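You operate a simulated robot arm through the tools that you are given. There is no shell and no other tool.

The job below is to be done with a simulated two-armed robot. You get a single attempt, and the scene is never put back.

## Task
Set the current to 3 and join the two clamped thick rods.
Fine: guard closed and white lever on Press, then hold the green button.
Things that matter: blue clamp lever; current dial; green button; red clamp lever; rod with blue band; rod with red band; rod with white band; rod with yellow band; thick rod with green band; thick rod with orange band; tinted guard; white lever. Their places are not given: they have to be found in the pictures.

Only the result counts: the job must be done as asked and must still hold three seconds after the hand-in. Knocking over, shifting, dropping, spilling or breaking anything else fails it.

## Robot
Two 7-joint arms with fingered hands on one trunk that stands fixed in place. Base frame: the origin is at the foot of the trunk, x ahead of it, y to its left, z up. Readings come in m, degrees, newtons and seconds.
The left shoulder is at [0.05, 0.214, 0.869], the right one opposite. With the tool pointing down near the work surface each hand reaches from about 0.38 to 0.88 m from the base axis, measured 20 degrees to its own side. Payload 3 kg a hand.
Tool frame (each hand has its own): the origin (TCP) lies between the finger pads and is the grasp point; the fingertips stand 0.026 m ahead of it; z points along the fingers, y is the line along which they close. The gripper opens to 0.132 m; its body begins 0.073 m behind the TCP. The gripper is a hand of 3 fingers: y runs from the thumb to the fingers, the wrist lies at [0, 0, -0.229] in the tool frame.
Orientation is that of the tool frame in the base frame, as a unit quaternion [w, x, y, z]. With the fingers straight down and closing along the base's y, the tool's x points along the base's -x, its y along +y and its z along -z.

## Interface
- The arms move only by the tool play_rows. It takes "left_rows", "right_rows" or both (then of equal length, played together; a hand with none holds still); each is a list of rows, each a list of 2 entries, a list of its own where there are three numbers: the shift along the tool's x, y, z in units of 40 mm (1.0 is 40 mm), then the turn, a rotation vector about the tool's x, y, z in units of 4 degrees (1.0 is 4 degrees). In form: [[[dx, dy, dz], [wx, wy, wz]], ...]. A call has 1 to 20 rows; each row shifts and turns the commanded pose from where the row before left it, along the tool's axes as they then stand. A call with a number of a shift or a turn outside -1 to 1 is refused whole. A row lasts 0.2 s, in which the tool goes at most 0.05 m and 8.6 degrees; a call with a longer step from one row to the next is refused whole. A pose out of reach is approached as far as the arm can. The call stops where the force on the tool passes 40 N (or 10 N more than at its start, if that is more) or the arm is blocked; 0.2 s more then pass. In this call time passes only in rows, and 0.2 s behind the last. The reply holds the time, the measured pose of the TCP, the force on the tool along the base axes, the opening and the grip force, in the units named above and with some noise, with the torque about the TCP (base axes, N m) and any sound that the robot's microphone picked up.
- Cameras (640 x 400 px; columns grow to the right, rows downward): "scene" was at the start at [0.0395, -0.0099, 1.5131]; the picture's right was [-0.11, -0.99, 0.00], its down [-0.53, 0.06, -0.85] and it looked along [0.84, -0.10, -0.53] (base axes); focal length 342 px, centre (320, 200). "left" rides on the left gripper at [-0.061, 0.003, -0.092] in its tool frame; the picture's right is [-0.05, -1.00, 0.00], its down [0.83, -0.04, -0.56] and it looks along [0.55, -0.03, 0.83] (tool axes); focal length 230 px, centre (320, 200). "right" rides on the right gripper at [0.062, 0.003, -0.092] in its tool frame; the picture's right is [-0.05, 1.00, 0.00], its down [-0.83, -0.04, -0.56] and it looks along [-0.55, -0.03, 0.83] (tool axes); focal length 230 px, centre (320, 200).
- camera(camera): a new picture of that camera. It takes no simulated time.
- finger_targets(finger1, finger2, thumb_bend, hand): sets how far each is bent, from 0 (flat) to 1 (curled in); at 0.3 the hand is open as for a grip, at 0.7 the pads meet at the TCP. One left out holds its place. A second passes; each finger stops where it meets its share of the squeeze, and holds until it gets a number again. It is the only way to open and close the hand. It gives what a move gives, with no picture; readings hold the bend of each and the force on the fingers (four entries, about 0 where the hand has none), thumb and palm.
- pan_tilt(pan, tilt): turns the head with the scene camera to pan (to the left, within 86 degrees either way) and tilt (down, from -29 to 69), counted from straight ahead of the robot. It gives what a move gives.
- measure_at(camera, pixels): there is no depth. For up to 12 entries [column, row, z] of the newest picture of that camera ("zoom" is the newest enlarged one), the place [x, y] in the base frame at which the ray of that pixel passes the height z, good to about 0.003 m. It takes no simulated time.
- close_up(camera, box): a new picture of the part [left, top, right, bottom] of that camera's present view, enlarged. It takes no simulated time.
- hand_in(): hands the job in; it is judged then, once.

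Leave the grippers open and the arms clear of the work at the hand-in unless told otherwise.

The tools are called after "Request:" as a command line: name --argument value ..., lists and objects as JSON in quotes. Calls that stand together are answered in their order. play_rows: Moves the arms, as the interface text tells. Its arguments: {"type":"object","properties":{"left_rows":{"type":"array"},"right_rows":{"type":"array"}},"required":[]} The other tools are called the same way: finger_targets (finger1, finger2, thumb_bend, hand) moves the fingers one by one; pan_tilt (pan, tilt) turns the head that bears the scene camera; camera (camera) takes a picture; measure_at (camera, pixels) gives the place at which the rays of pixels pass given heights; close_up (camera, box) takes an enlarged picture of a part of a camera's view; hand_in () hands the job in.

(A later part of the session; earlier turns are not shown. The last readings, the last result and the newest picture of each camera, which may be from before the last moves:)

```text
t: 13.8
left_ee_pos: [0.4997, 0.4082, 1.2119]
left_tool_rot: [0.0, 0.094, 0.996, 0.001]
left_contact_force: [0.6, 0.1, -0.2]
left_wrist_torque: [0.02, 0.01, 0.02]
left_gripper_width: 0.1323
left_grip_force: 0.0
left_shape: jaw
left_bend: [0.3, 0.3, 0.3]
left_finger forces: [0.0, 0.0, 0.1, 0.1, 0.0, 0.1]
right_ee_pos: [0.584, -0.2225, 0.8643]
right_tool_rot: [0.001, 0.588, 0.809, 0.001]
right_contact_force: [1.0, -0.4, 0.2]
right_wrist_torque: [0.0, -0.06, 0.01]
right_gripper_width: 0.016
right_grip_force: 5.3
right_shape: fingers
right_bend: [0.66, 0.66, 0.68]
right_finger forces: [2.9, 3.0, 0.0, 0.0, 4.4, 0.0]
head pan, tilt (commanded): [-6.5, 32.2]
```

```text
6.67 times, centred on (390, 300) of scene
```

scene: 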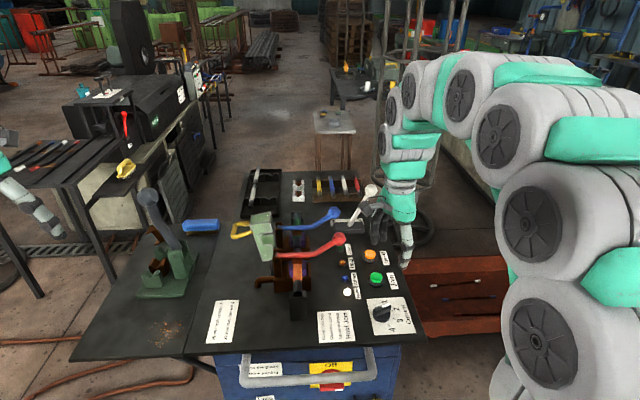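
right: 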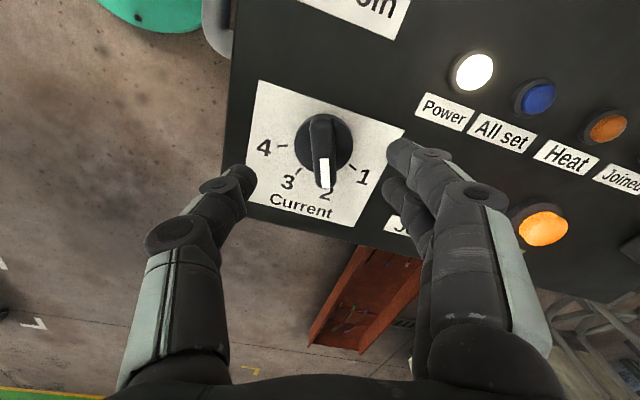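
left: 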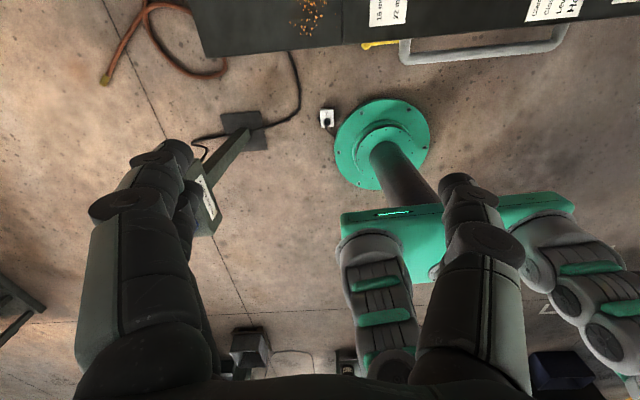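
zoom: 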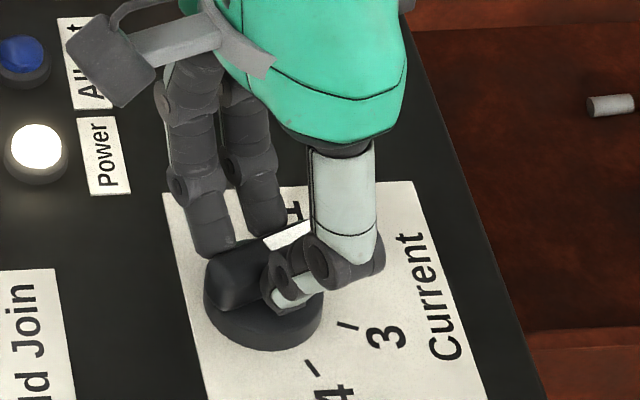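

The bar is gripped (0.016 m, about 3 N per finger). I'll turn clockwise 20° first and check force and torque.

Request:
play_rows --right_rows '[[[0, 0, 0], [0, 0, 0.5]], [[0, 0, 0], [0, 0, 0.5]], [[0, 0, 0], [0, 0, 0.5]], [[0, 0, 0], [0, 0, 0.5]], [[0, 0, 0], [0, 0, 0.5]], [[0, 0, 0], [0, 0, 0.5]], [[0, 0, 0], [0, 0, 0.5]], [[0, 0, 0], [0, 0, 0.5]], [[0, 0, 0], [0, 0, 0.5]], [[0, 0, 0], [0, 0, 0.5]]]'

Request:
close_up --camera "right" --box '[230, 80, 430, 220]'

Request:
close_up --camera "scene" --box '[350, 270, 430, 330]'

```text
t: 16.0
left_ee_pos: [0.4999, 0.4084, 1.2129]
left_tool_rot: [-0.001, 0.094, 0.996, 0.0]
left_contact_force: [-0.1, -0.2, 0.8]
left_wrist_torque: [-0.01, -0.01, 0.0]
left_gripper_width: 0.1318
left_grip_force: 0.0
left_shape: jaw
left_bend: [0.3, 0.3, 0.3]
left_finger forces: [0.1, 0.1, 0.1, 0.0, 0.0, 0.0]
right_ee_pos: [0.5829, -0.2228, 0.8658]
right_tool_rot: [0.001, 0.72, 0.694, 0.001]
right_contact_force: [3.7, -1.3, 0.7]
right_wrist_torque: [-0.06, -0.08, 0.06]
right_gripper_width: 0.0158
right_grip_force: 5.8
right_shape: fingers
right_bend: [0.66, 0.65, 0.68]
right_finger forces: [3.1, 4.1, 0.1, 0.1, 3.6, 0.1]
head pan, tilt (commanded): [-6.5, 32.2]
```

```text
2.86 times, centred on (330, 150) of right
```

zoom: 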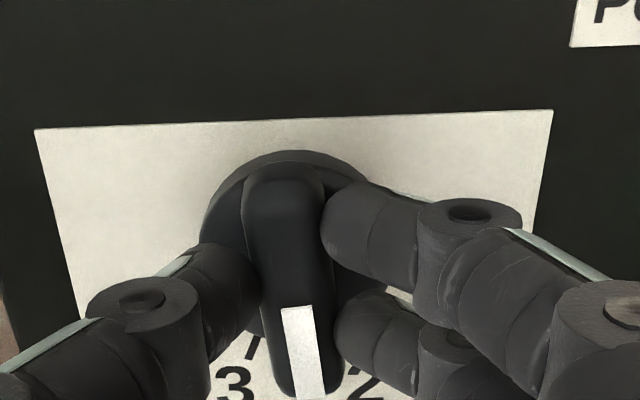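

```text
6.67 times, centred on (390, 300) of scene
```

zoom: 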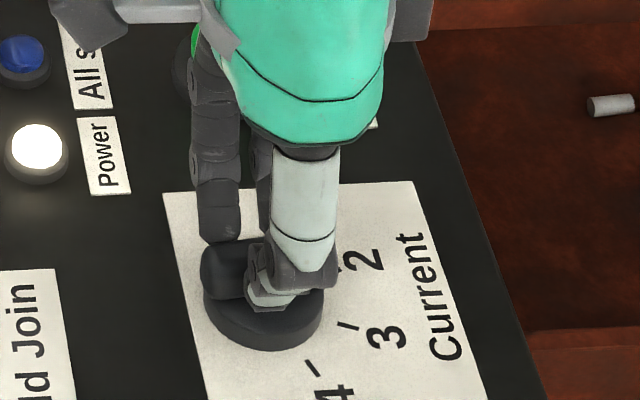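

The knob turns with the hand and the forces are low. The pointer is now between 2 and 3. I'll turn another 22°.

Request:
play_rows --right_rows '[[[0, 0, 0], [0, 0, 0.5]], [[0, 0, 0], [0, 0, 0.5]], [[0, 0, 0], [0, 0, 0.5]], [[0, 0, 0], [0, 0, 0.5]], [[0, 0, 0], [0, 0, 0.5]], [[0, 0, 0], [0, 0, 0.5]], [[0, 0, 0], [0, 0, 0.5]], [[0, 0, 0], [0, 0, 0.5]], [[0, 0, 0], [0, 0, 0.5]], [[0, 0, 0], [0, 0, 0.5]], [[0, 0, 0], [0, 0, 0.5]]]'

Request:
close_up --camera "right" --box '[230, 80, 430, 220]'

Request:
close_up --camera "scene" --box '[350, 270, 430, 330]'

```text
t: 18.4
left_ee_pos: [0.5005, 0.408, 1.2132]
left_tool_rot: [0.0, 0.094, 0.996, 0.0]
left_contact_force: [-0.9, -0.6, -0.7]
left_wrist_torque: [-0.01, 0.0, 0.0]
left_gripper_width: 0.1317
left_grip_force: 0.0
left_shape: jaw
left_bend: [0.3, 0.3, 0.3]
left_finger forces: [0.0, 0.1, 0.0, 0.1, 0.0, 0.0]
right_ee_pos: [0.584, -0.2209, 0.8647]
right_tool_rot: [-0.001, 0.839, 0.544, -0.001]
right_contact_force: [5.2, -0.6, -0.8]
right_wrist_torque: [-0.01, -0.09, -0.01]
right_gripper_width: 0.0161
right_grip_force: 5.2
right_shape: fingers
right_bend: [0.66, 0.65, 0.68]
right_finger forces: [4.3, 3.6, 0.0, 0.1, 3.1, 0.0]
head pan, tilt (commanded): [-6.5, 32.2]
```

```text
2.86 times, centred on (330, 150) of right
```

zoom: 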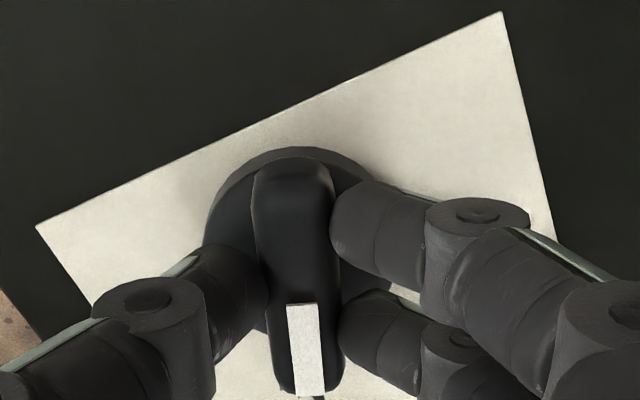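

```text
6.67 times, centred on (390, 300) of scene
```

zoom: 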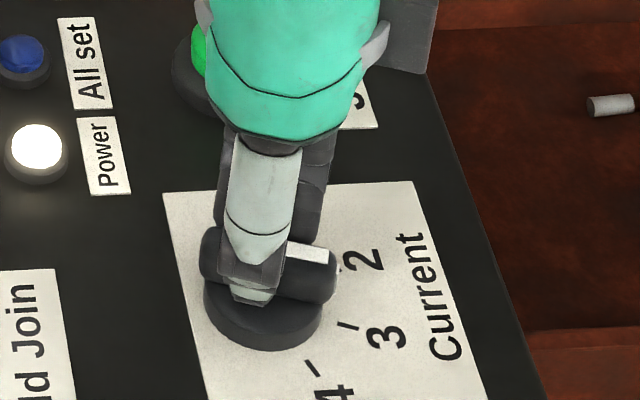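

The pointer direction is now about 114°, which is where tick 3 lies. I'll open the fingers, raise the hand and check from above.

Request:
finger_targets --hand "right" --finger1 0.45 --finger2 0.45 --thumb_bend 0.45

Request:
play_rows --right_rows '[[[0, 0, -0.5], [0, 0, 0]], [[0, 0, -1], [0, 0, 0]], [[0, 0, -1], [0, 0, 0]], [[0, 0, -1], [0, 0, 0]], [[0, 0, -1], [0, 0, 0]]]'

Request:
camera --camera "right"

Request:
close_up --camera "right" --box '[250, 40, 390, 180]'

Request:
close_up --camera "scene" --box '[350, 270, 430, 330]'

```text
t: 19.4
left_ee_pos: [0.4998, 0.4075, 1.2129]
left_tool_rot: [0.0, 0.093, 0.996, 0.0]
left_contact_force: [0.1, 0.4, -0.3]
left_wrist_torque: [0.01, 0.0, 0.02]
left_gripper_width: 0.1319
left_grip_force: 0.1
left_shape: jaw
left_bend: [0.3, 0.3, 0.3]
left_finger forces: [0.0, 0.1, 0.1, 0.1, 0.0, 0.1]
right_ee_pos: [0.5842, -0.2224, 0.8652]
right_tool_rot: [0.0, 0.839, 0.544, 0.0]
right_contact_force: [-0.7, -0.1, 0.3]
right_wrist_torque: [0.04, -0.01, 0.04]
right_gripper_width: 0.0839
right_grip_force: 0.1
right_shape: fingers
right_bend: [0.45, 0.45, 0.45]
right_finger forces: [0.0, 0.1, 0.0, 0.1, 0.0, 0.0]
head pan, tilt (commanded): [-6.5, 32.2]
```

```text
t: 20.6
left_ee_pos: [0.4998, 0.4071, 1.2117]
left_tool_rot: [-0.001, 0.093, 0.996, 0.0]
left_contact_force: [-0.2, 0.9, 0.3]
left_wrist_torque: [-0.01, -0.03, -0.02]
left_gripper_width: 0.1318
left_grip_force: 0.0
left_shape: jaw
left_bend: [0.3, 0.3, 0.3]
left_finger forces: [0.0, 0.1, 0.1, 0.1, 0.0, 0.1]
right_ee_pos: [0.5834, -0.2237, 1.046]
right_tool_rot: [0.0, 0.839, 0.544, 0.0]
right_contact_force: [0.0, -0.8, -0.1]
right_wrist_torque: [0.01, 0.0, -0.02]
right_gripper_width: 0.0844
right_grip_force: 0.0
right_shape: fingers
right_bend: [0.45, 0.45, 0.45]
right_finger forces: [0.1, 0.0, 0.0, 0.1, 0.0, 0.0]
head pan, tilt (commanded): [-6.5, 32.2]
```

```text
taken
```

right: 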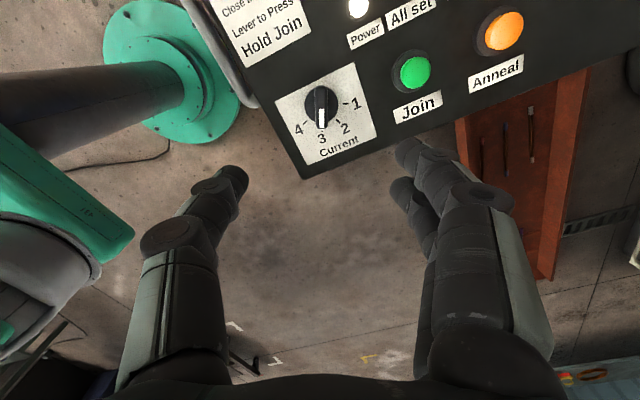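

```text
2.86 times, centred on (320, 110) of right
```

zoom: 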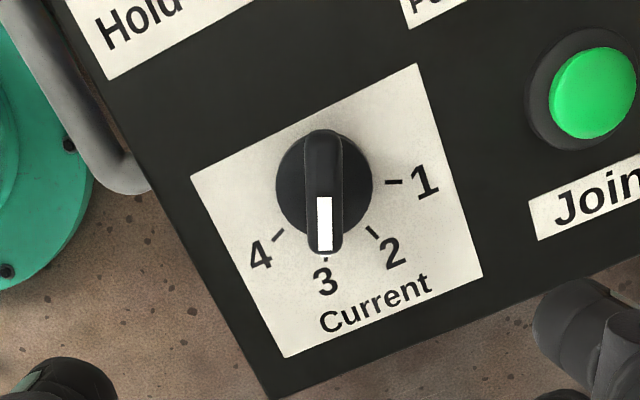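

```text
6.67 times, centred on (390, 300) of scene
```

zoom: 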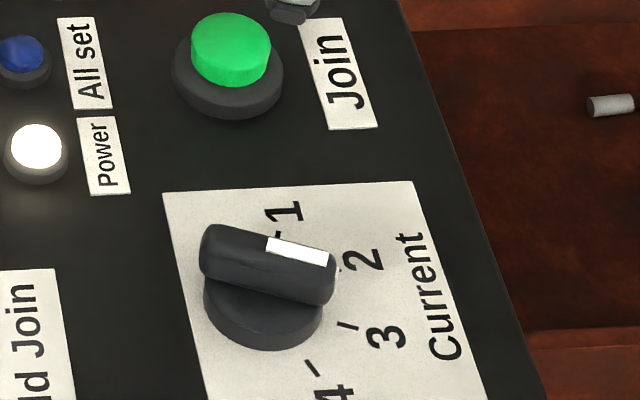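

The pointer sits exactly on tick 3, so the dial is done. I'll raise the right hand and turn it back, then use its camera for a closer look at the guard handle.

Request:
play_rows --right_rows '[[[0, 0, -0.2], [0, 0, -1]], [[0, 0, -0.2], [0, 0, -1]], [[0, 0, -0.2], [0, 0, -1]], [[0, 0, -0.2], [0, 0, -1]], [[0, 0, -0.2], [0, 0, -1]], [[0, 0, -0.2], [0, 0, -1]], [[0, 0, -0.2], [0, 0, -1]], [[0, 0, -0.2], [0, 0, -1]], [[0, 0, -0.2], [0, 0, -1]], [[0, 0, -0.2], [0, 0, -1]], [[0, 0, -0.2], [0, 0, -1]], [[0, 0, -0.2], [0, 0, -1]], [[0, 0, -0.2], [0, 0, -1]], [[0, 0, -0.2], [0, 0, -1]], [[0, 0, -0.2], [0, 0, -1]], [[0, 0, -0.2], [0, 0, -1]], [[0, 0, -0.2], [0, 0, -1]], [[0, 0, -0.2], [0, 0, -1]], [[0, 0, -0.2], [0, 0, -1]], [[0, 0, -0.2], [0, 0, -1]]]'

```text
t: 24.8
left_ee_pos: [0.5001, 0.4088, 1.212]
left_tool_rot: [0.0, 0.093, 0.996, 0.0]
left_contact_force: [1.1, 0.2, -1.4]
left_wrist_torque: [-0.02, 0.02, -0.02]
left_gripper_width: 0.1319
left_grip_force: 0.1
left_shape: jaw
left_bend: [0.3, 0.3, 0.3]
left_finger forces: [0.1, 0.0, 0.0, 0.1, 0.0, 0.0]
right_ee_pos: [0.5838, -0.2216, 1.2024]
right_tool_rot: [0.001, 0.293, 0.956, 0.0]
right_contact_force: [0.3, 0.6, -0.5]
right_wrist_torque: [0.01, 0.01, 0.0]
right_gripper_width: 0.0843
right_grip_force: 0.1
right_shape: fingers
right_bend: [0.45, 0.45, 0.45]
right_finger forces: [0.0, 0.0, 0.0, 0.1, 0.0, 0.0]
head pan, tilt (commanded): [-6.5, 32.2]
```

I'll finish turning the right hand back and bring it over to about (0.62, 0.05, 1.20), so its camera looks right at the guard.

Request:
play_rows --right_rows '[[[0, 0, 0], [0, 0, -0.94]], [[0, 0, 0], [0, 0, -0.94]], [[0, 0, 0], [0, 0, -0.94]], [[0, 0, 0], [0, 0, -0.94]], [[0, 0, 0], [0, 0, -0.94]], [[0, 0, 0], [0, 0, -0.94]], [[0, 0, 0], [0, 0, -0.94]], [[0, 0, 0], [0, 0, -0.94]], [[-0.06, 0.98, 0], [0, 0, 0]], [[-0.06, 0.98, 0], [0, 0, 0]], [[-0.06, 0.98, 0], [0, 0, 0]], [[-0.06, 0.98, 0], [0, 0, 0]], [[-0.06, 0.98, 0], [0, 0, 0]], [[-0.06, 0.98, 0], [0, 0, 0]], [[-0.06, 0.98, 0], [0, 0, 0]]]'

Request:
camera --camera "right"

Request:
close_up --camera "right" --box '[240, 120, 420, 280]'

Request:
camera --camera "scene"

```text
t: 28.0
left_ee_pos: [0.5, 0.4081, 1.2134]
left_tool_rot: [0.0, 0.093, 0.996, 0.0]
left_contact_force: [-0.5, 1.0, -0.1]
left_wrist_torque: [0.01, -0.03, 0.01]
left_gripper_width: 0.132
left_grip_force: 0.1
left_shape: jaw
left_bend: [0.3, 0.3, 0.3]
left_finger forces: [0.0, 0.0, 0.0, 0.1, 0.0, 0.0]
right_ee_pos: [0.6105, 0.0244, 1.1811]
right_tool_rot: [0.0, 0.035, 0.999, 0.001]
right_contact_force: [0.1, 0.0, -0.2]
right_wrist_torque: [0.0, 0.0, -0.03]
right_gripper_width: 0.0844
right_grip_force: 0.0
right_shape: fingers
right_bend: [0.45, 0.45, 0.45]
right_finger forces: [0.0, 0.0, 0.0, 0.1, 0.0, 0.0]
right hand out of reach, approached as far as the arm can: row 13, 14
head pan, tilt (commanded): [-6.5, 32.2]
```

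```text
taken
```

right: 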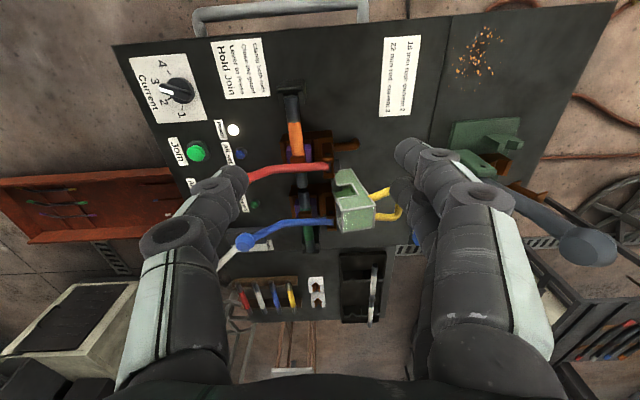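

```text
2.50 times, centred on (330, 200) of right
```

zoom: 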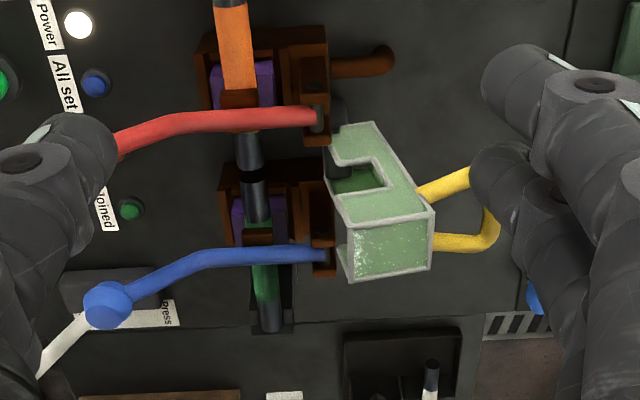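

```text
taken
```

scene: 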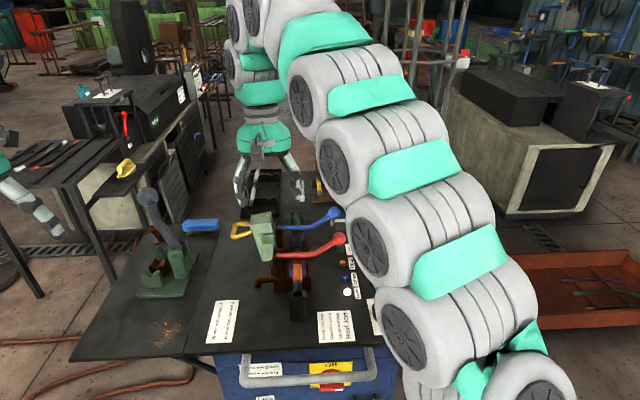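

I can see the guard clearly, and the handle except for its near corner. I'll triangulate guard corners and the handle's far corner from this better-separated view.

Request:
measure_at --camera "right" --pixels '[[374.8, 204, 1.0], [340.8, 211.2, 1.0], [343.2, 232.8, 1.0], [374, 226, 1.0], [351.2, 168.8, 0.88], [400, 215, 0.95], [400, 215, 1.0], [369.2, 197.2, 0.95], [369.2, 197.2, 1.0], [376, 216, 0.95], [376, 216, 1.0]]'

Request:
measure_at --camera "right" --pixels '[[374.8, 204, 1.02], [340.8, 211.2, 1.02], [343.2, 232.8, 1.02], [374, 226, 1.02], [351.2, 168.8, 0.9], [308, 165, 0.9], [308, 165, 0.95], [328, 168, 0.9], [328, 168, 0.95], [300, 223, 0.9], [300, 223, 0.95], [323, 223, 0.92]]'

Request:
close_up --camera "scene" --box '[225, 200, 305, 250]'

```text
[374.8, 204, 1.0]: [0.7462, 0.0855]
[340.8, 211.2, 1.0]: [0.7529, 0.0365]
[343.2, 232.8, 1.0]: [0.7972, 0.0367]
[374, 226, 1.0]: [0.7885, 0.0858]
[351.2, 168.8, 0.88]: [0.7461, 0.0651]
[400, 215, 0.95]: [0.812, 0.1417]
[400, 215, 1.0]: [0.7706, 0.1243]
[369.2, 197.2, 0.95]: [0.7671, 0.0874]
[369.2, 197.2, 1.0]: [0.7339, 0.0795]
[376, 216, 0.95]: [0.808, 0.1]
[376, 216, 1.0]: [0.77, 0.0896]
```

```text
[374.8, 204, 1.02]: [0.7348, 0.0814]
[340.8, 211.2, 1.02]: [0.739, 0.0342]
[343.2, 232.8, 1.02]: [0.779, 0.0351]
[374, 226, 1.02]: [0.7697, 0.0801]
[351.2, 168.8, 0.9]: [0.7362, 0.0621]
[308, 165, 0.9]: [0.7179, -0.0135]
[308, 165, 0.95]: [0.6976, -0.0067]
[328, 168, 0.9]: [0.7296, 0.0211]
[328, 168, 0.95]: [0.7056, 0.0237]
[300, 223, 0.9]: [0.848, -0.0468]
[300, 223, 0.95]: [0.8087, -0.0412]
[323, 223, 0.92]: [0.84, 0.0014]
```

```text
8.00 times, centred on (265, 225) of scene
```

zoom: 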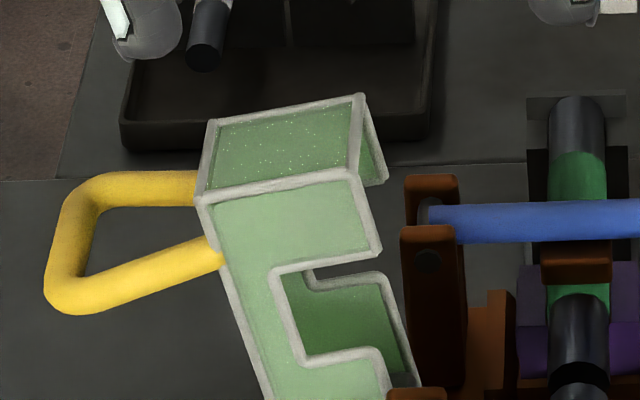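

I'll measure the handle's attachment points in the scene view too, to get the handle's shape in 3D.

Request:
measure_at --camera "scene" --pixels '[[252.75, 231.25, 0.95], [252.75, 231.25, 1.0], [249.6, 223.25, 0.95], [249.6, 223.25, 1.0], [234, 237, 0.95], [234, 237, 1.0], [232, 231, 0.95], [232, 231, 1.0], [236.9, 223.1, 0.95]]'

Request:
close_up --camera "scene" --box '[222, 215, 270, 245]'

Request:
close_up --camera "right" --box '[330, 160, 420, 240]'

```text
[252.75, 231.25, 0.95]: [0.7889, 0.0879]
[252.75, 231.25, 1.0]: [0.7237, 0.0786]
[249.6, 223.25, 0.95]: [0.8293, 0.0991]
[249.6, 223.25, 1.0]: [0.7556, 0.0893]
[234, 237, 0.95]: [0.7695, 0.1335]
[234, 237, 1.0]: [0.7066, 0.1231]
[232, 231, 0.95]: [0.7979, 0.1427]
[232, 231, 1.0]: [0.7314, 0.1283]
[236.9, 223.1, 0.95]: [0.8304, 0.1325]
```

```text
13.33 times, centred on (246, 230) of scene
```

zoom: 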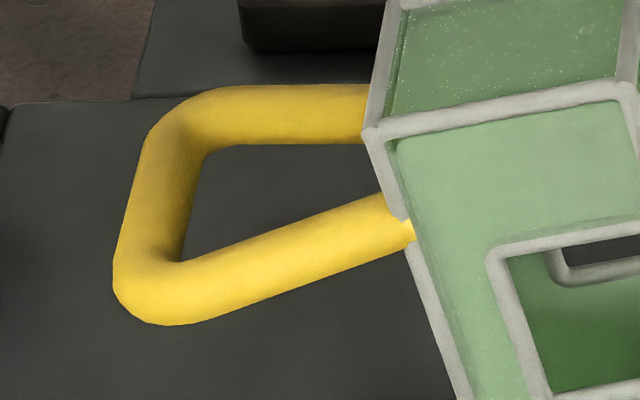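

```text
5.00 times, centred on (375, 200) of right
```

zoom: 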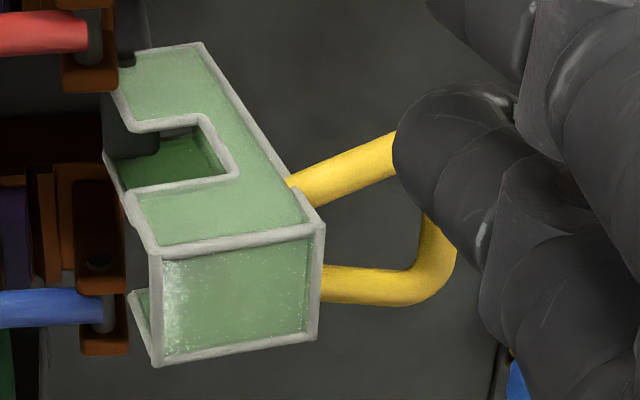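

The finger hides the handle's near corner. I'll straighten the right fingers to uncover it and look again.

Request:
finger_targets --hand "right" --finger1 0.2 --finger2 0.2 --thumb_bend 0.3

Request:
camera --camera "right"

Request:
close_up --camera "right" --box '[330, 160, 420, 240]'

```text
t: 29.0
left_ee_pos: [0.501, 0.4072, 1.2126]
left_tool_rot: [0.0, 0.092, 0.996, 0.001]
left_contact_force: [-0.4, -0.5, -0.4]
left_wrist_torque: [0.0, -0.01, 0.0]
left_gripper_width: 0.1318
left_grip_force: 0.0
left_shape: jaw
left_bend: [0.3, 0.3, 0.3]
left_finger forces: [0.0, 0.0, 0.0, 0.1, 0.1, 0.0]
right_ee_pos: [0.6094, 0.0232, 1.1834]
right_tool_rot: [0.0, 0.035, 0.999, 0.0]
right_contact_force: [-0.2, 0.7, 0.5]
right_wrist_torque: [0.01, 0.03, 0.0]
right_gripper_width: 0.1446
right_grip_force: 0.0
right_shape: fingers
right_bend: [0.2, 0.2, 0.3]
right_finger forces: [0.0, 0.1, 0.0, 0.0, 0.0, 0.0]
head pan, tilt (commanded): [-6.5, 32.2]
```

```text
taken
```

right: 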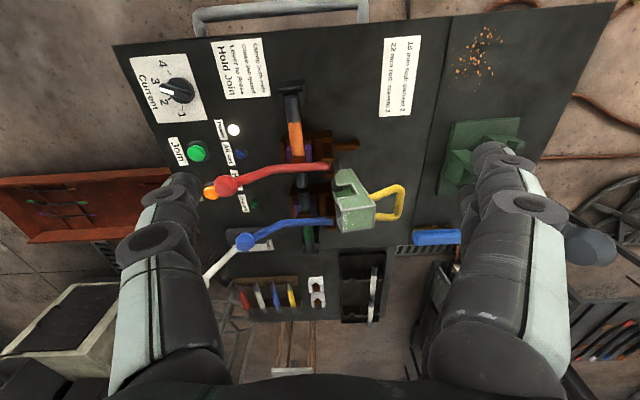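

```text
5.00 times, centred on (375, 200) of right
```

zoom: 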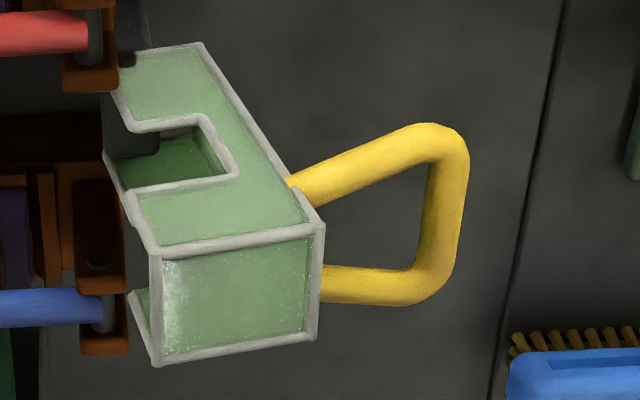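

The whole handle is now visible: near corner at zoom (450,142), far corner at (435,287). I'll measure both in this view and match them with the scene view.

Request:
measure_at --camera "right" --pixels '[[400.5, 188.8, 0.93], [400.5, 188.8, 1.0], [397.5, 217, 0.93], [397.5, 217, 1.0], [399.5, 203, 0.93], [399.5, 203, 1.0], [374.5, 195.5, 0.93], [374.5, 195.5, 1.0], [377, 217, 0.93], [377, 217, 1.0]]'

Request:
measure_at --camera "scene" --pixels '[[233.25, 236.75, 0.93], [233.25, 236.75, 1.0], [234.75, 223.6, 0.93], [234.75, 223.6, 1.0], [234.2, 229.8, 0.93], [234.2, 229.8, 1.0], [250.3, 232, 0.93], [250.3, 232, 1.0], [248, 223.5, 0.93], [248, 223.5, 1.0]]'

```text
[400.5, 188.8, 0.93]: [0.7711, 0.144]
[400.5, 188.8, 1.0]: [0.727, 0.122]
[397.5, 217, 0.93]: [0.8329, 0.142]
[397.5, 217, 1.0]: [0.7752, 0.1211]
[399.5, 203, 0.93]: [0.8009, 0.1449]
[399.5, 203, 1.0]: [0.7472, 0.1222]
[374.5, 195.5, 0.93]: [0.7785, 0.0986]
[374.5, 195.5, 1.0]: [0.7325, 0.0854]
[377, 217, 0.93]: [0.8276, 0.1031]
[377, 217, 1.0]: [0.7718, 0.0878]
```

```text
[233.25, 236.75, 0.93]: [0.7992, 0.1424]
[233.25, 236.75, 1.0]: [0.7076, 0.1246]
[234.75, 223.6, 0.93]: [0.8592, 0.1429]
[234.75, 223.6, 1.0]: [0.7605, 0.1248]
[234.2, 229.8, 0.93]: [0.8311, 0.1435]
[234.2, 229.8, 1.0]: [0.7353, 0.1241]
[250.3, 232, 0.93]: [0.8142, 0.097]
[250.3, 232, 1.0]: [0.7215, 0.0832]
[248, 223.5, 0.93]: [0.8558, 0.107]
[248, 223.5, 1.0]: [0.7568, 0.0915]
```

The handle is solved:
- outer bar from (0.745, 0.131, 0.971) to (0.796, 0.130, 0.975)
- tube about 11 mm thick
- loop opening about 39 × 40 mm

My plan is to hook the left thumb into the loop with the fingers outside, then swing the bar over in an arc. First the right hand goes back to its own side, while the left hand aligns its yaw and tilts 30° forward.

Request:
play_rows --right_rows '[[[0.21, -0.94, 0], [0, 0, 0]], [[0.21, -0.94, 0], [0, 0, 0]], [[0.21, -0.94, 0], [0, 0, 0]], [[0.21, -0.94, 0], [0, 0, 0]], [[0.21, -0.94, 0], [0, 0, 0]], [[0.21, -0.94, 0], [0, 0, 0]], [[0.21, -0.94, 0], [0, 0, 0]], [[0.21, -0.94, 0], [0, 0, 0]], [[0.21, -0.94, 0], [0, 0, 0]], [[0.21, -0.94, 0], [0, 0, 0]]]' --left_rows '[[[0, 0, 0], [0, 0, -0.92]], [[0, 0, 0], [0, 0, -0.92]], [[0, 0, 0], [0, -0.94, 0]], [[0, 0, 0], [0, -0.94, 0]], [[0, 0, 0], [0, -0.94, 0]], [[0, 0, 0], [0, -0.94, 0]], [[0, 0, 0], [0, -0.94, 0]], [[0, 0, 0], [0, -0.94, 0]], [[0, 0, 0], [0, -0.94, 0]], [[0, 0, 0], [0, -0.94, 0]]]'

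Request:
camera --camera "scene"

Request:
camera --camera "left"

```text
t: 31.2
left_ee_pos: [0.4992, 0.408, 1.2109]
left_tool_rot: [0.26, 0.029, 0.965, -0.008]
left_contact_force: [-0.3, -0.6, 0.4]
left_wrist_torque: [-0.02, -0.01, 0.0]
left_gripper_width: 0.1318
left_grip_force: 0.0
left_shape: jaw
left_bend: [0.3, 0.3, 0.3]
left_finger forces: [0.1, 0.1, 0.0, 0.0, 0.1, 0.0]
right_ee_pos: [0.501, -0.3474, 1.1821]
right_tool_rot: [0.0, 0.034, 0.999, -0.001]
right_contact_force: [-0.3, 0.4, 0.1]
right_wrist_torque: [0.03, 0.01, 0.0]
right_gripper_width: 0.1448
right_grip_force: 0.2
right_shape: fingers
right_bend: [0.2, 0.2, 0.3]
right_finger forces: [0.1, 0.0, 0.1, 0.0, 0.0, 0.0]
head pan, tilt (commanded): [-6.5, 32.2]
```

```text
taken
```

scene: 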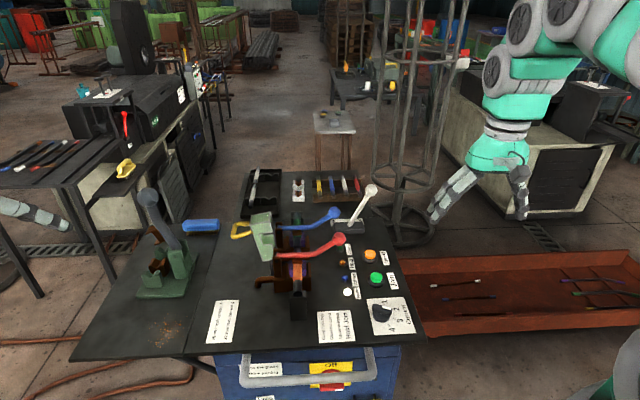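

```text
taken
```

left: 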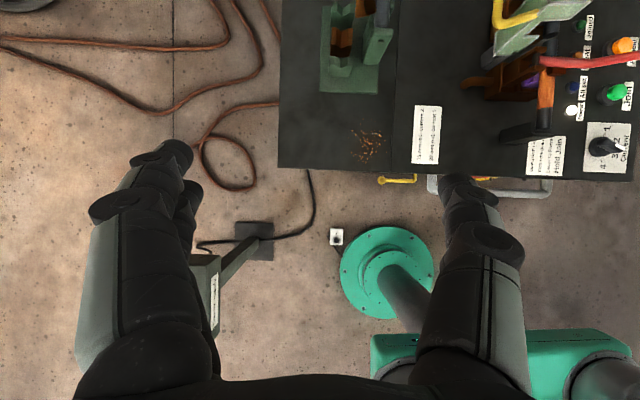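

The left hand now tilts 30° forward. Since the loop is only about 39 mm wide, a 15° tilt fits better. I'll reduce the tilt and move the left hand to about (0.763, 0.155, 1.08) above the handle, fingers still clear of everything.

Request:
measure_at --camera "scene" --pixels '[[148, 195, 0.95], [148, 195, 1.05], [148, 195, 1.15], [165, 250, 0.85]]'

Request:
play_rows --left_rows '[[[0, 0, 0], [0, 0.94, 0]], [[0, 0, 0], [0, 0.94, 0]], [[0, 0, 0], [0, 0.94, 0]], [[0, 0, 0], [0, 0.94, 0]], [[-0.654, -0.657, 0.552], [0, 0, 0]], [[-0.654, -0.657, 0.552], [0, 0, 0]], [[-0.654, -0.657, 0.552], [0, 0, 0]], [[-0.654, -0.657, 0.552], [0, 0, 0]], [[-0.654, -0.657, 0.552], [0, 0, 0]]]'

Request:
camera --camera "scene"

```text
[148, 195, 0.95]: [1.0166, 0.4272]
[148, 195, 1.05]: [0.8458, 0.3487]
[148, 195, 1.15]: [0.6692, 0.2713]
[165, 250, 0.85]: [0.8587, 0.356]
```

```text
t: 33.2
left_ee_pos: [0.6466, 0.2653, 1.1444]
left_tool_rot: [0.131, 0.028, 0.991, -0.004]
left_contact_force: [0.5, 0.6, -0.3]
left_wrist_torque: [-0.03, -0.01, 0.02]
left_gripper_width: 0.1318
left_grip_force: 0.1
left_shape: jaw
left_bend: [0.3, 0.3, 0.3]
left_finger forces: [0.1, 0.1, 0.0, 0.0, 0.1, 0.1]
right_ee_pos: [0.5007, -0.3459, 1.1813]
right_tool_rot: [0.0, 0.035, 0.999, 0.0]
right_contact_force: [-0.1, 0.2, -1.1]
right_wrist_torque: [0.01, 0.04, 0.01]
right_gripper_width: 0.145
right_grip_force: 0.0
right_shape: fingers
right_bend: [0.2, 0.2, 0.3]
right_finger forces: [0.0, 0.0, 0.0, 0.0, 0.1, 0.0]
head pan, tilt (commanded): [-6.5, 32.2]
```

```text
taken
```

scene: 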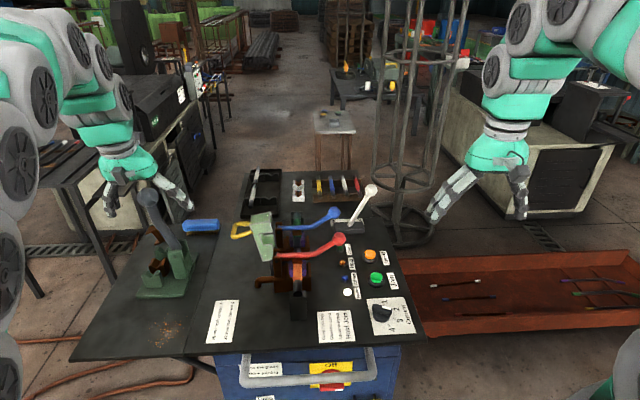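

The vise lever's top is near (0.85, 0.35, 1.05), and my path stays clear of it. I'll make the remaining four steps to above the handle.

Request:
play_rows --left_rows '[[[-0.654, -0.657, 0.5], [0, 0, 0]], [[-0.654, -0.657, 0.5], [0, 0, 0]], [[-0.654, -0.657, 0.4], [0, 0, 0]], [[-0.654, -0.657, 0.4], [0, 0, 0]]]'

Request:
finger_targets --hand "left" --finger1 0.45 --finger2 0.45 --thumb_bend 0.5

Request:
camera --camera "left"

Request:
camera --camera "scene"

Request:
close_up --camera "scene" --box '[200, 150, 320, 270]'

```text
t: 34.2
left_ee_pos: [0.7611, 0.157, 1.0951]
left_tool_rot: [0.13, 0.029, 0.991, -0.004]
left_contact_force: [1.1, 0.2, 0.7]
left_wrist_torque: [-0.01, 0.02, 0.01]
left_gripper_width: 0.1319
left_grip_force: 0.1
left_shape: jaw
left_bend: [0.3, 0.3, 0.3]
left_finger forces: [0.0, 0.0, 0.0, 0.1, 0.1, 0.0]
right_ee_pos: [0.5004, -0.3449, 1.1817]
right_tool_rot: [0.0, 0.035, 0.999, 0.001]
right_contact_force: [-0.1, -0.4, 0.8]
right_wrist_torque: [0.0, 0.01, 0.0]
right_gripper_width: 0.1446
right_grip_force: 0.1
right_shape: fingers
right_bend: [0.2, 0.2, 0.3]
right_finger forces: [0.0, 0.0, 0.0, 0.0, 0.1, 0.0]
head pan, tilt (commanded): [-6.5, 32.2]
```

```text
t: 35.2
left_ee_pos: [0.761, 0.1575, 1.095]
left_tool_rot: [0.13, 0.028, 0.991, -0.003]
left_contact_force: [0.0, -0.6, 0.8]
left_wrist_torque: [-0.05, -0.03, 0.0]
left_gripper_width: 0.0766
left_grip_force: 0.1
left_shape: fingers
left_bend: [0.45, 0.45, 0.5]
left_finger forces: [0.0, 0.0, 0.0, 0.0, 0.0, 0.0]
right_ee_pos: [0.5013, -0.3466, 1.1812]
right_tool_rot: [0.0, 0.035, 0.999, 0.001]
right_contact_force: [-0.4, 0.0, -0.4]
right_wrist_torque: [0.01, -0.01, -0.01]
right_gripper_width: 0.1449
right_grip_force: 0.1
right_shape: fingers
right_bend: [0.2, 0.2, 0.3]
right_finger forces: [0.0, 0.0, 0.0, 0.0, 0.0, 0.0]
head pan, tilt (commanded): [-6.5, 32.2]
```

```text
taken
```

left: 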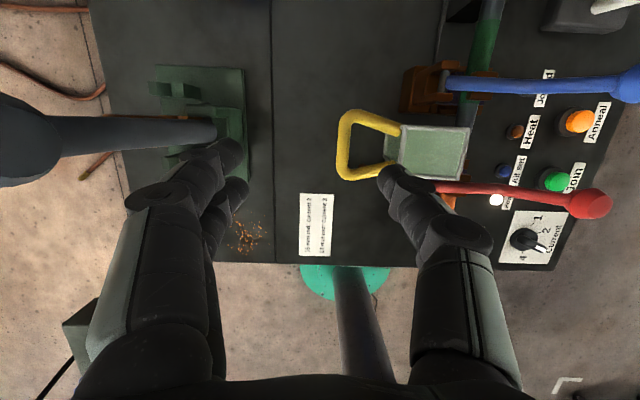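

```text
taken
```

scene: 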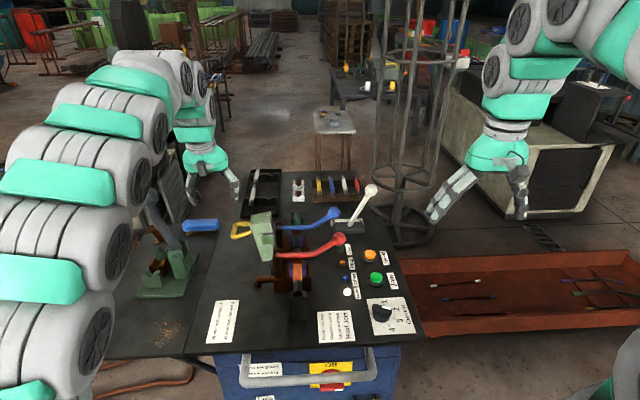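

```text
3.33 times, centred on (260, 210) of scene
```

zoom: 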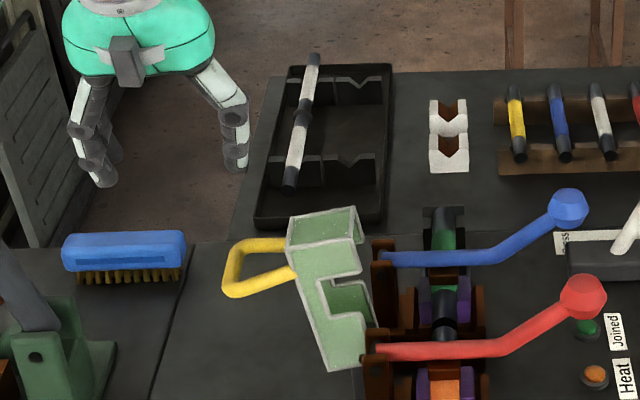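

From the left wrist camera the loop is at about (340–400, 110–180) and the thumb tip at about (390,175), still above it. I'll check the handle coordinates from this view.

Request:
close_up --camera "left" --box '[300, 80, 500, 220]'

Request:
measure_at --camera "left" --pixels '[[346, 171, 0.972], [350, 117, 0.975], [343, 145, 0.974], [399, 131, 0.98], [380, 170, 0.983], [401, 124, 1.008], [470, 128, 1.008], [464, 182, 1.008]]'

```text
2.86 times, centred on (400, 150) of left
```

zoom: 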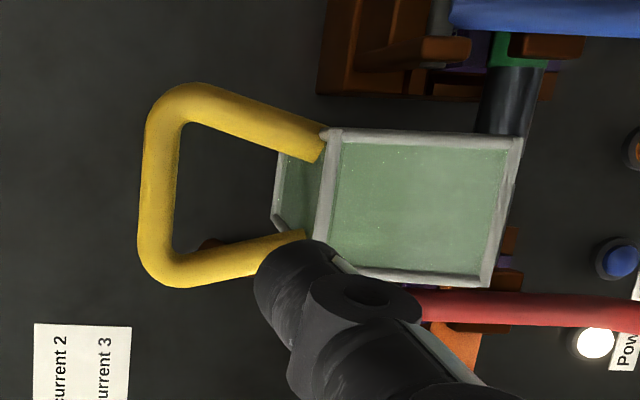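

```text
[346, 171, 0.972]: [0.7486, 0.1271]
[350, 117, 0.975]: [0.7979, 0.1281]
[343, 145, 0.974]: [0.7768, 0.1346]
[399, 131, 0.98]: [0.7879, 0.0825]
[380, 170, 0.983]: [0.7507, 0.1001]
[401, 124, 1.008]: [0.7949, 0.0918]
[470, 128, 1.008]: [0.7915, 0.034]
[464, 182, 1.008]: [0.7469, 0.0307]
```

The loop narrows toward the panel, so the thumb should go in close to the outer bar. I'll aim for TCP (0.7685, 0.160) and lower to z≈1.012 first, with the thumb tip just above the loop, then look.

Request:
play_rows --left_rows '[[[0.12, 0.025, 0.684], [0, 0, 0]], [[0.12, 0.025, 0.684], [0, 0, 0]], [[0.12, 0.025, 0.684], [0, 0, 0]]]'

Request:
camera --camera "left"

Request:
close_up --camera "left" --box '[240, 60, 480, 230]'

Request:
close_up --camera "scene" --box '[210, 180, 290, 250]'

```text
t: 36.0
left_ee_pos: [0.767, 0.1589, 1.013]
left_tool_rot: [0.131, 0.029, 0.991, -0.004]
left_contact_force: [0.0, -0.4, 0.6]
left_wrist_torque: [0.02, 0.0, -0.03]
left_gripper_width: 0.0768
left_grip_force: 0.1
left_shape: fingers
left_bend: [0.45, 0.45, 0.5]
left_finger forces: [0.0, 0.0, 0.0, 0.1, 0.0, 0.0]
right_ee_pos: [0.5006, -0.3458, 1.1822]
right_tool_rot: [0.0, 0.036, 0.999, -0.001]
right_contact_force: [-0.3, -0.1, -0.6]
right_wrist_torque: [0.02, 0.0, -0.01]
right_gripper_width: 0.1447
right_grip_force: 0.0
right_shape: fingers
right_bend: [0.2, 0.2, 0.3]
right_finger forces: [0.1, 0.1, 0.0, 0.0, 0.0, 0.1]
head pan, tilt (commanded): [-6.5, 32.2]
```

```text
taken
```

left: 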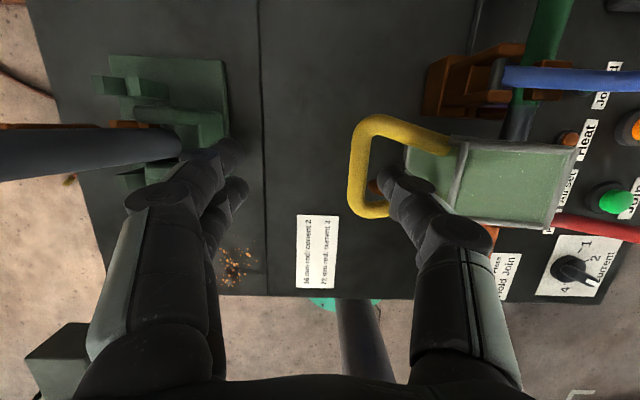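

```text
2.35 times, centred on (360, 145) of left
```

zoom: 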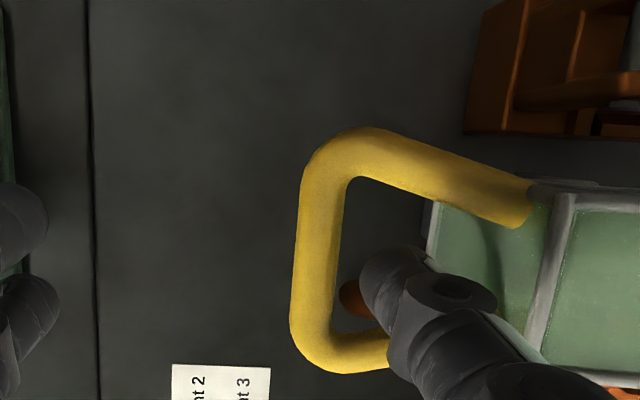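

```text
5.71 times, centred on (250, 215) of scene
```

zoom: 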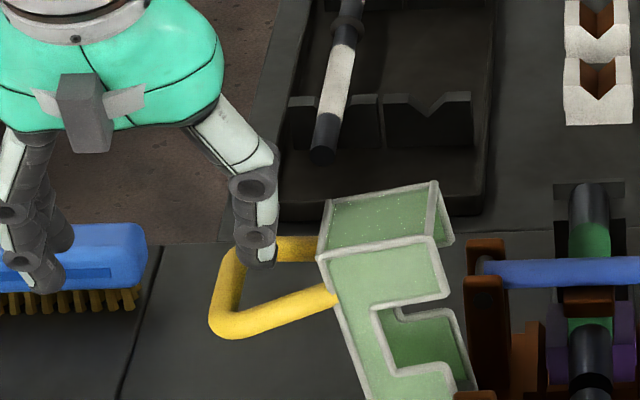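

The thumb tip (zoom (385,280)) sits inside the loop's outline, between the bar's inner edge and the panel. I'll lower the last 25 mm so the thumb passes through the loop.

Request:
play_rows --left_rows '[[[0.065, 0.025, 0.3], [0, 0, 0]], [[0.065, 0.025, 0.3], [0, 0, 0]]]'

Request:
close_up --camera "left" --box '[240, 60, 480, 230]'

Request:
close_up --camera "scene" --box '[210, 180, 290, 250]'

```text
t: 36.6
left_ee_pos: [0.7704, 0.1602, 0.9892]
left_tool_rot: [0.132, 0.029, 0.991, -0.004]
left_contact_force: [-0.4, -0.2, 0.7]
left_wrist_torque: [-0.03, 0.03, 0.01]
left_gripper_width: 0.0772
left_grip_force: 0.5
left_shape: fingers
left_bend: [0.45, 0.45, 0.5]
left_finger forces: [0.0, 0.1, 0.0, 0.0, 0.6, 0.1]
right_ee_pos: [0.5014, -0.3468, 1.1806]
right_tool_rot: [0.0, 0.035, 0.999, 0.001]
right_contact_force: [0.5, 0.8, 0.0]
right_wrist_torque: [-0.01, -0.01, -0.02]
right_gripper_width: 0.1446
right_grip_force: 0.1
right_shape: fingers
right_bend: [0.2, 0.2, 0.3]
right_finger forces: [0.0, 0.1, 0.0, 0.0, 0.0, 0.0]
head pan, tilt (commanded): [-6.5, 32.2]
```

```text
2.35 times, centred on (360, 145) of left
```

zoom: 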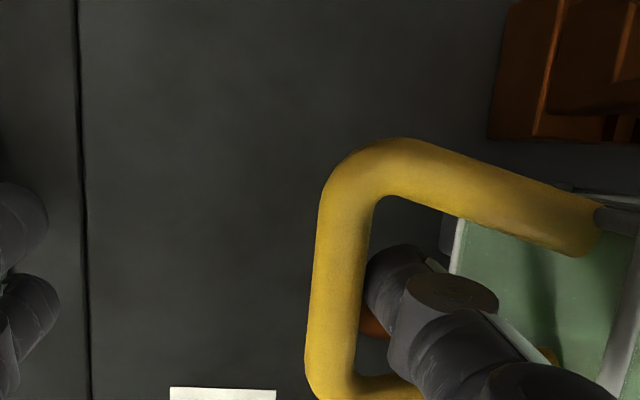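

```text
5.71 times, centred on (250, 215) of scene
```

zoom: 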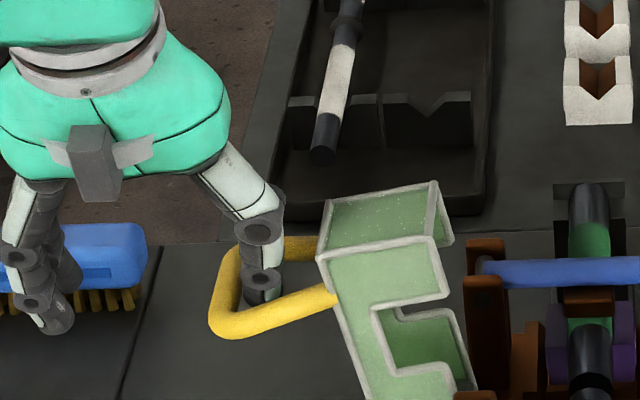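

The thumb is in the loop, just touching the bar (0.6 N). Now I'll close the two fingers onto the bar from outside.

Request:
finger_targets --hand "left" --finger1 0.85 --finger2 0.85

Request:
close_up --camera "left" --box '[240, 60, 480, 230]'

Request:
close_up --camera "scene" --box '[210, 180, 290, 250]'

```text
t: 37.6
left_ee_pos: [0.7696, 0.1602, 0.9891]
left_tool_rot: [0.132, 0.029, 0.991, -0.003]
left_contact_force: [0.6, -0.8, 0.1]
left_wrist_torque: [-0.04, 0.02, -0.01]
left_gripper_width: 0.0262
left_grip_force: 0.3
left_shape: fingers
left_bend: [0.85, 0.85, 0.5]
left_finger forces: [0.0, 0.0, 0.0, 0.0, 0.7, 0.0]
right_ee_pos: [0.5016, -0.3461, 1.181]
right_tool_rot: [0.0, 0.035, 0.999, -0.001]
right_contact_force: [-1.3, 0.4, -0.2]
right_wrist_torque: [-0.01, -0.01, 0.01]
right_gripper_width: 0.1449
right_grip_force: 0.0
right_shape: fingers
right_bend: [0.2, 0.2, 0.3]
right_finger forces: [0.0, 0.1, 0.1, 0.0, 0.0, 0.0]
head pan, tilt (commanded): [-6.5, 32.2]
```

```text
2.35 times, centred on (360, 145) of left
```

zoom: 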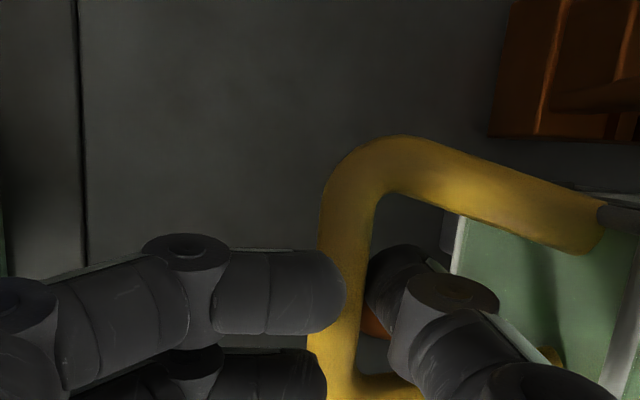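

```text
5.71 times, centred on (250, 215) of scene
```

zoom: 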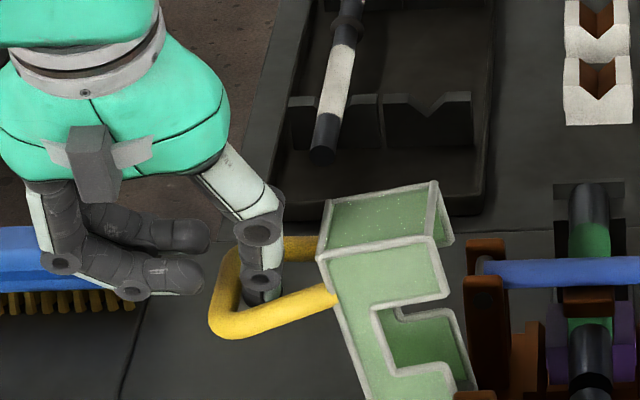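

At 0.85 the fingers curl over above the bar. I want their pads below and left of it instead, so I'll reopen them to 0.72 and then move the hand right until they meet the bar.

Request:
finger_targets --hand "left" --finger1 0.7 --finger2 0.7

Request:
measure_at --camera "scene" --pixels '[[273.6, 257.6, 0.86], [273.6, 257.6, 0.88], [273.6, 257.6, 0.9]]'

Request:
close_up --camera "left" --box '[240, 60, 480, 230]'

Request:
close_up --camera "scene" --box '[210, 200, 300, 270]'

```text
t: 38.6
left_ee_pos: [0.7695, 0.1612, 0.9879]
left_tool_rot: [0.131, 0.029, 0.991, -0.003]
left_contact_force: [0.0, -0.9, 0.3]
left_wrist_torque: [-0.04, 0.02, 0.01]
left_gripper_width: 0.0363
left_grip_force: 0.1
left_shape: fingers
left_bend: [0.7, 0.7, 0.5]
left_finger forces: [0.1, 0.0, 0.1, 0.0, 0.7, 0.0]
right_ee_pos: [0.5021, -0.3457, 1.1816]
right_tool_rot: [0.0, 0.035, 0.999, 0.0]
right_contact_force: [0.6, -0.1, 0.1]
right_wrist_torque: [-0.01, -0.03, 0.01]
right_gripper_width: 0.1448
right_grip_force: 0.0
right_shape: fingers
right_bend: [0.2, 0.2, 0.3]
right_finger forces: [0.0, 0.0, 0.0, 0.0, 0.0, 0.0]
head pan, tilt (commanded): [-6.5, 32.2]
```

```text
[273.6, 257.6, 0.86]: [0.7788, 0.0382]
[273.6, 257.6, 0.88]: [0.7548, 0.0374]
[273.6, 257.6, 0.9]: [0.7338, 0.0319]
```

```text
2.35 times, centred on (360, 145) of left
```

zoom: 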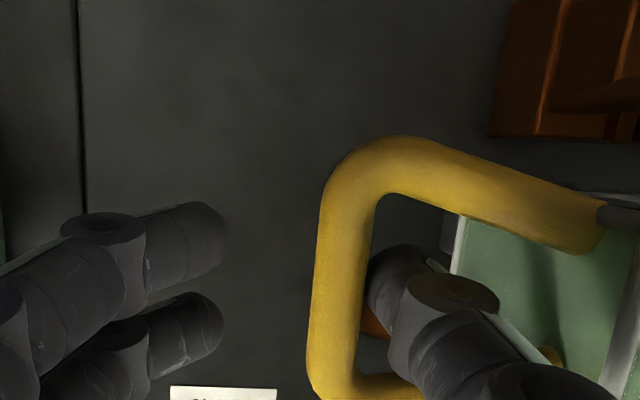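

```text
5.71 times, centred on (255, 235) of scene
```

zoom: 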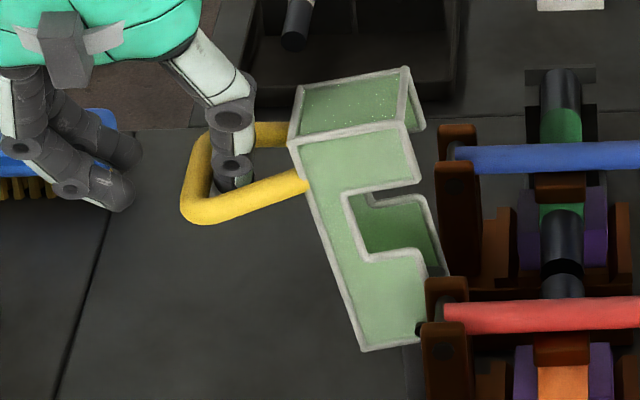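

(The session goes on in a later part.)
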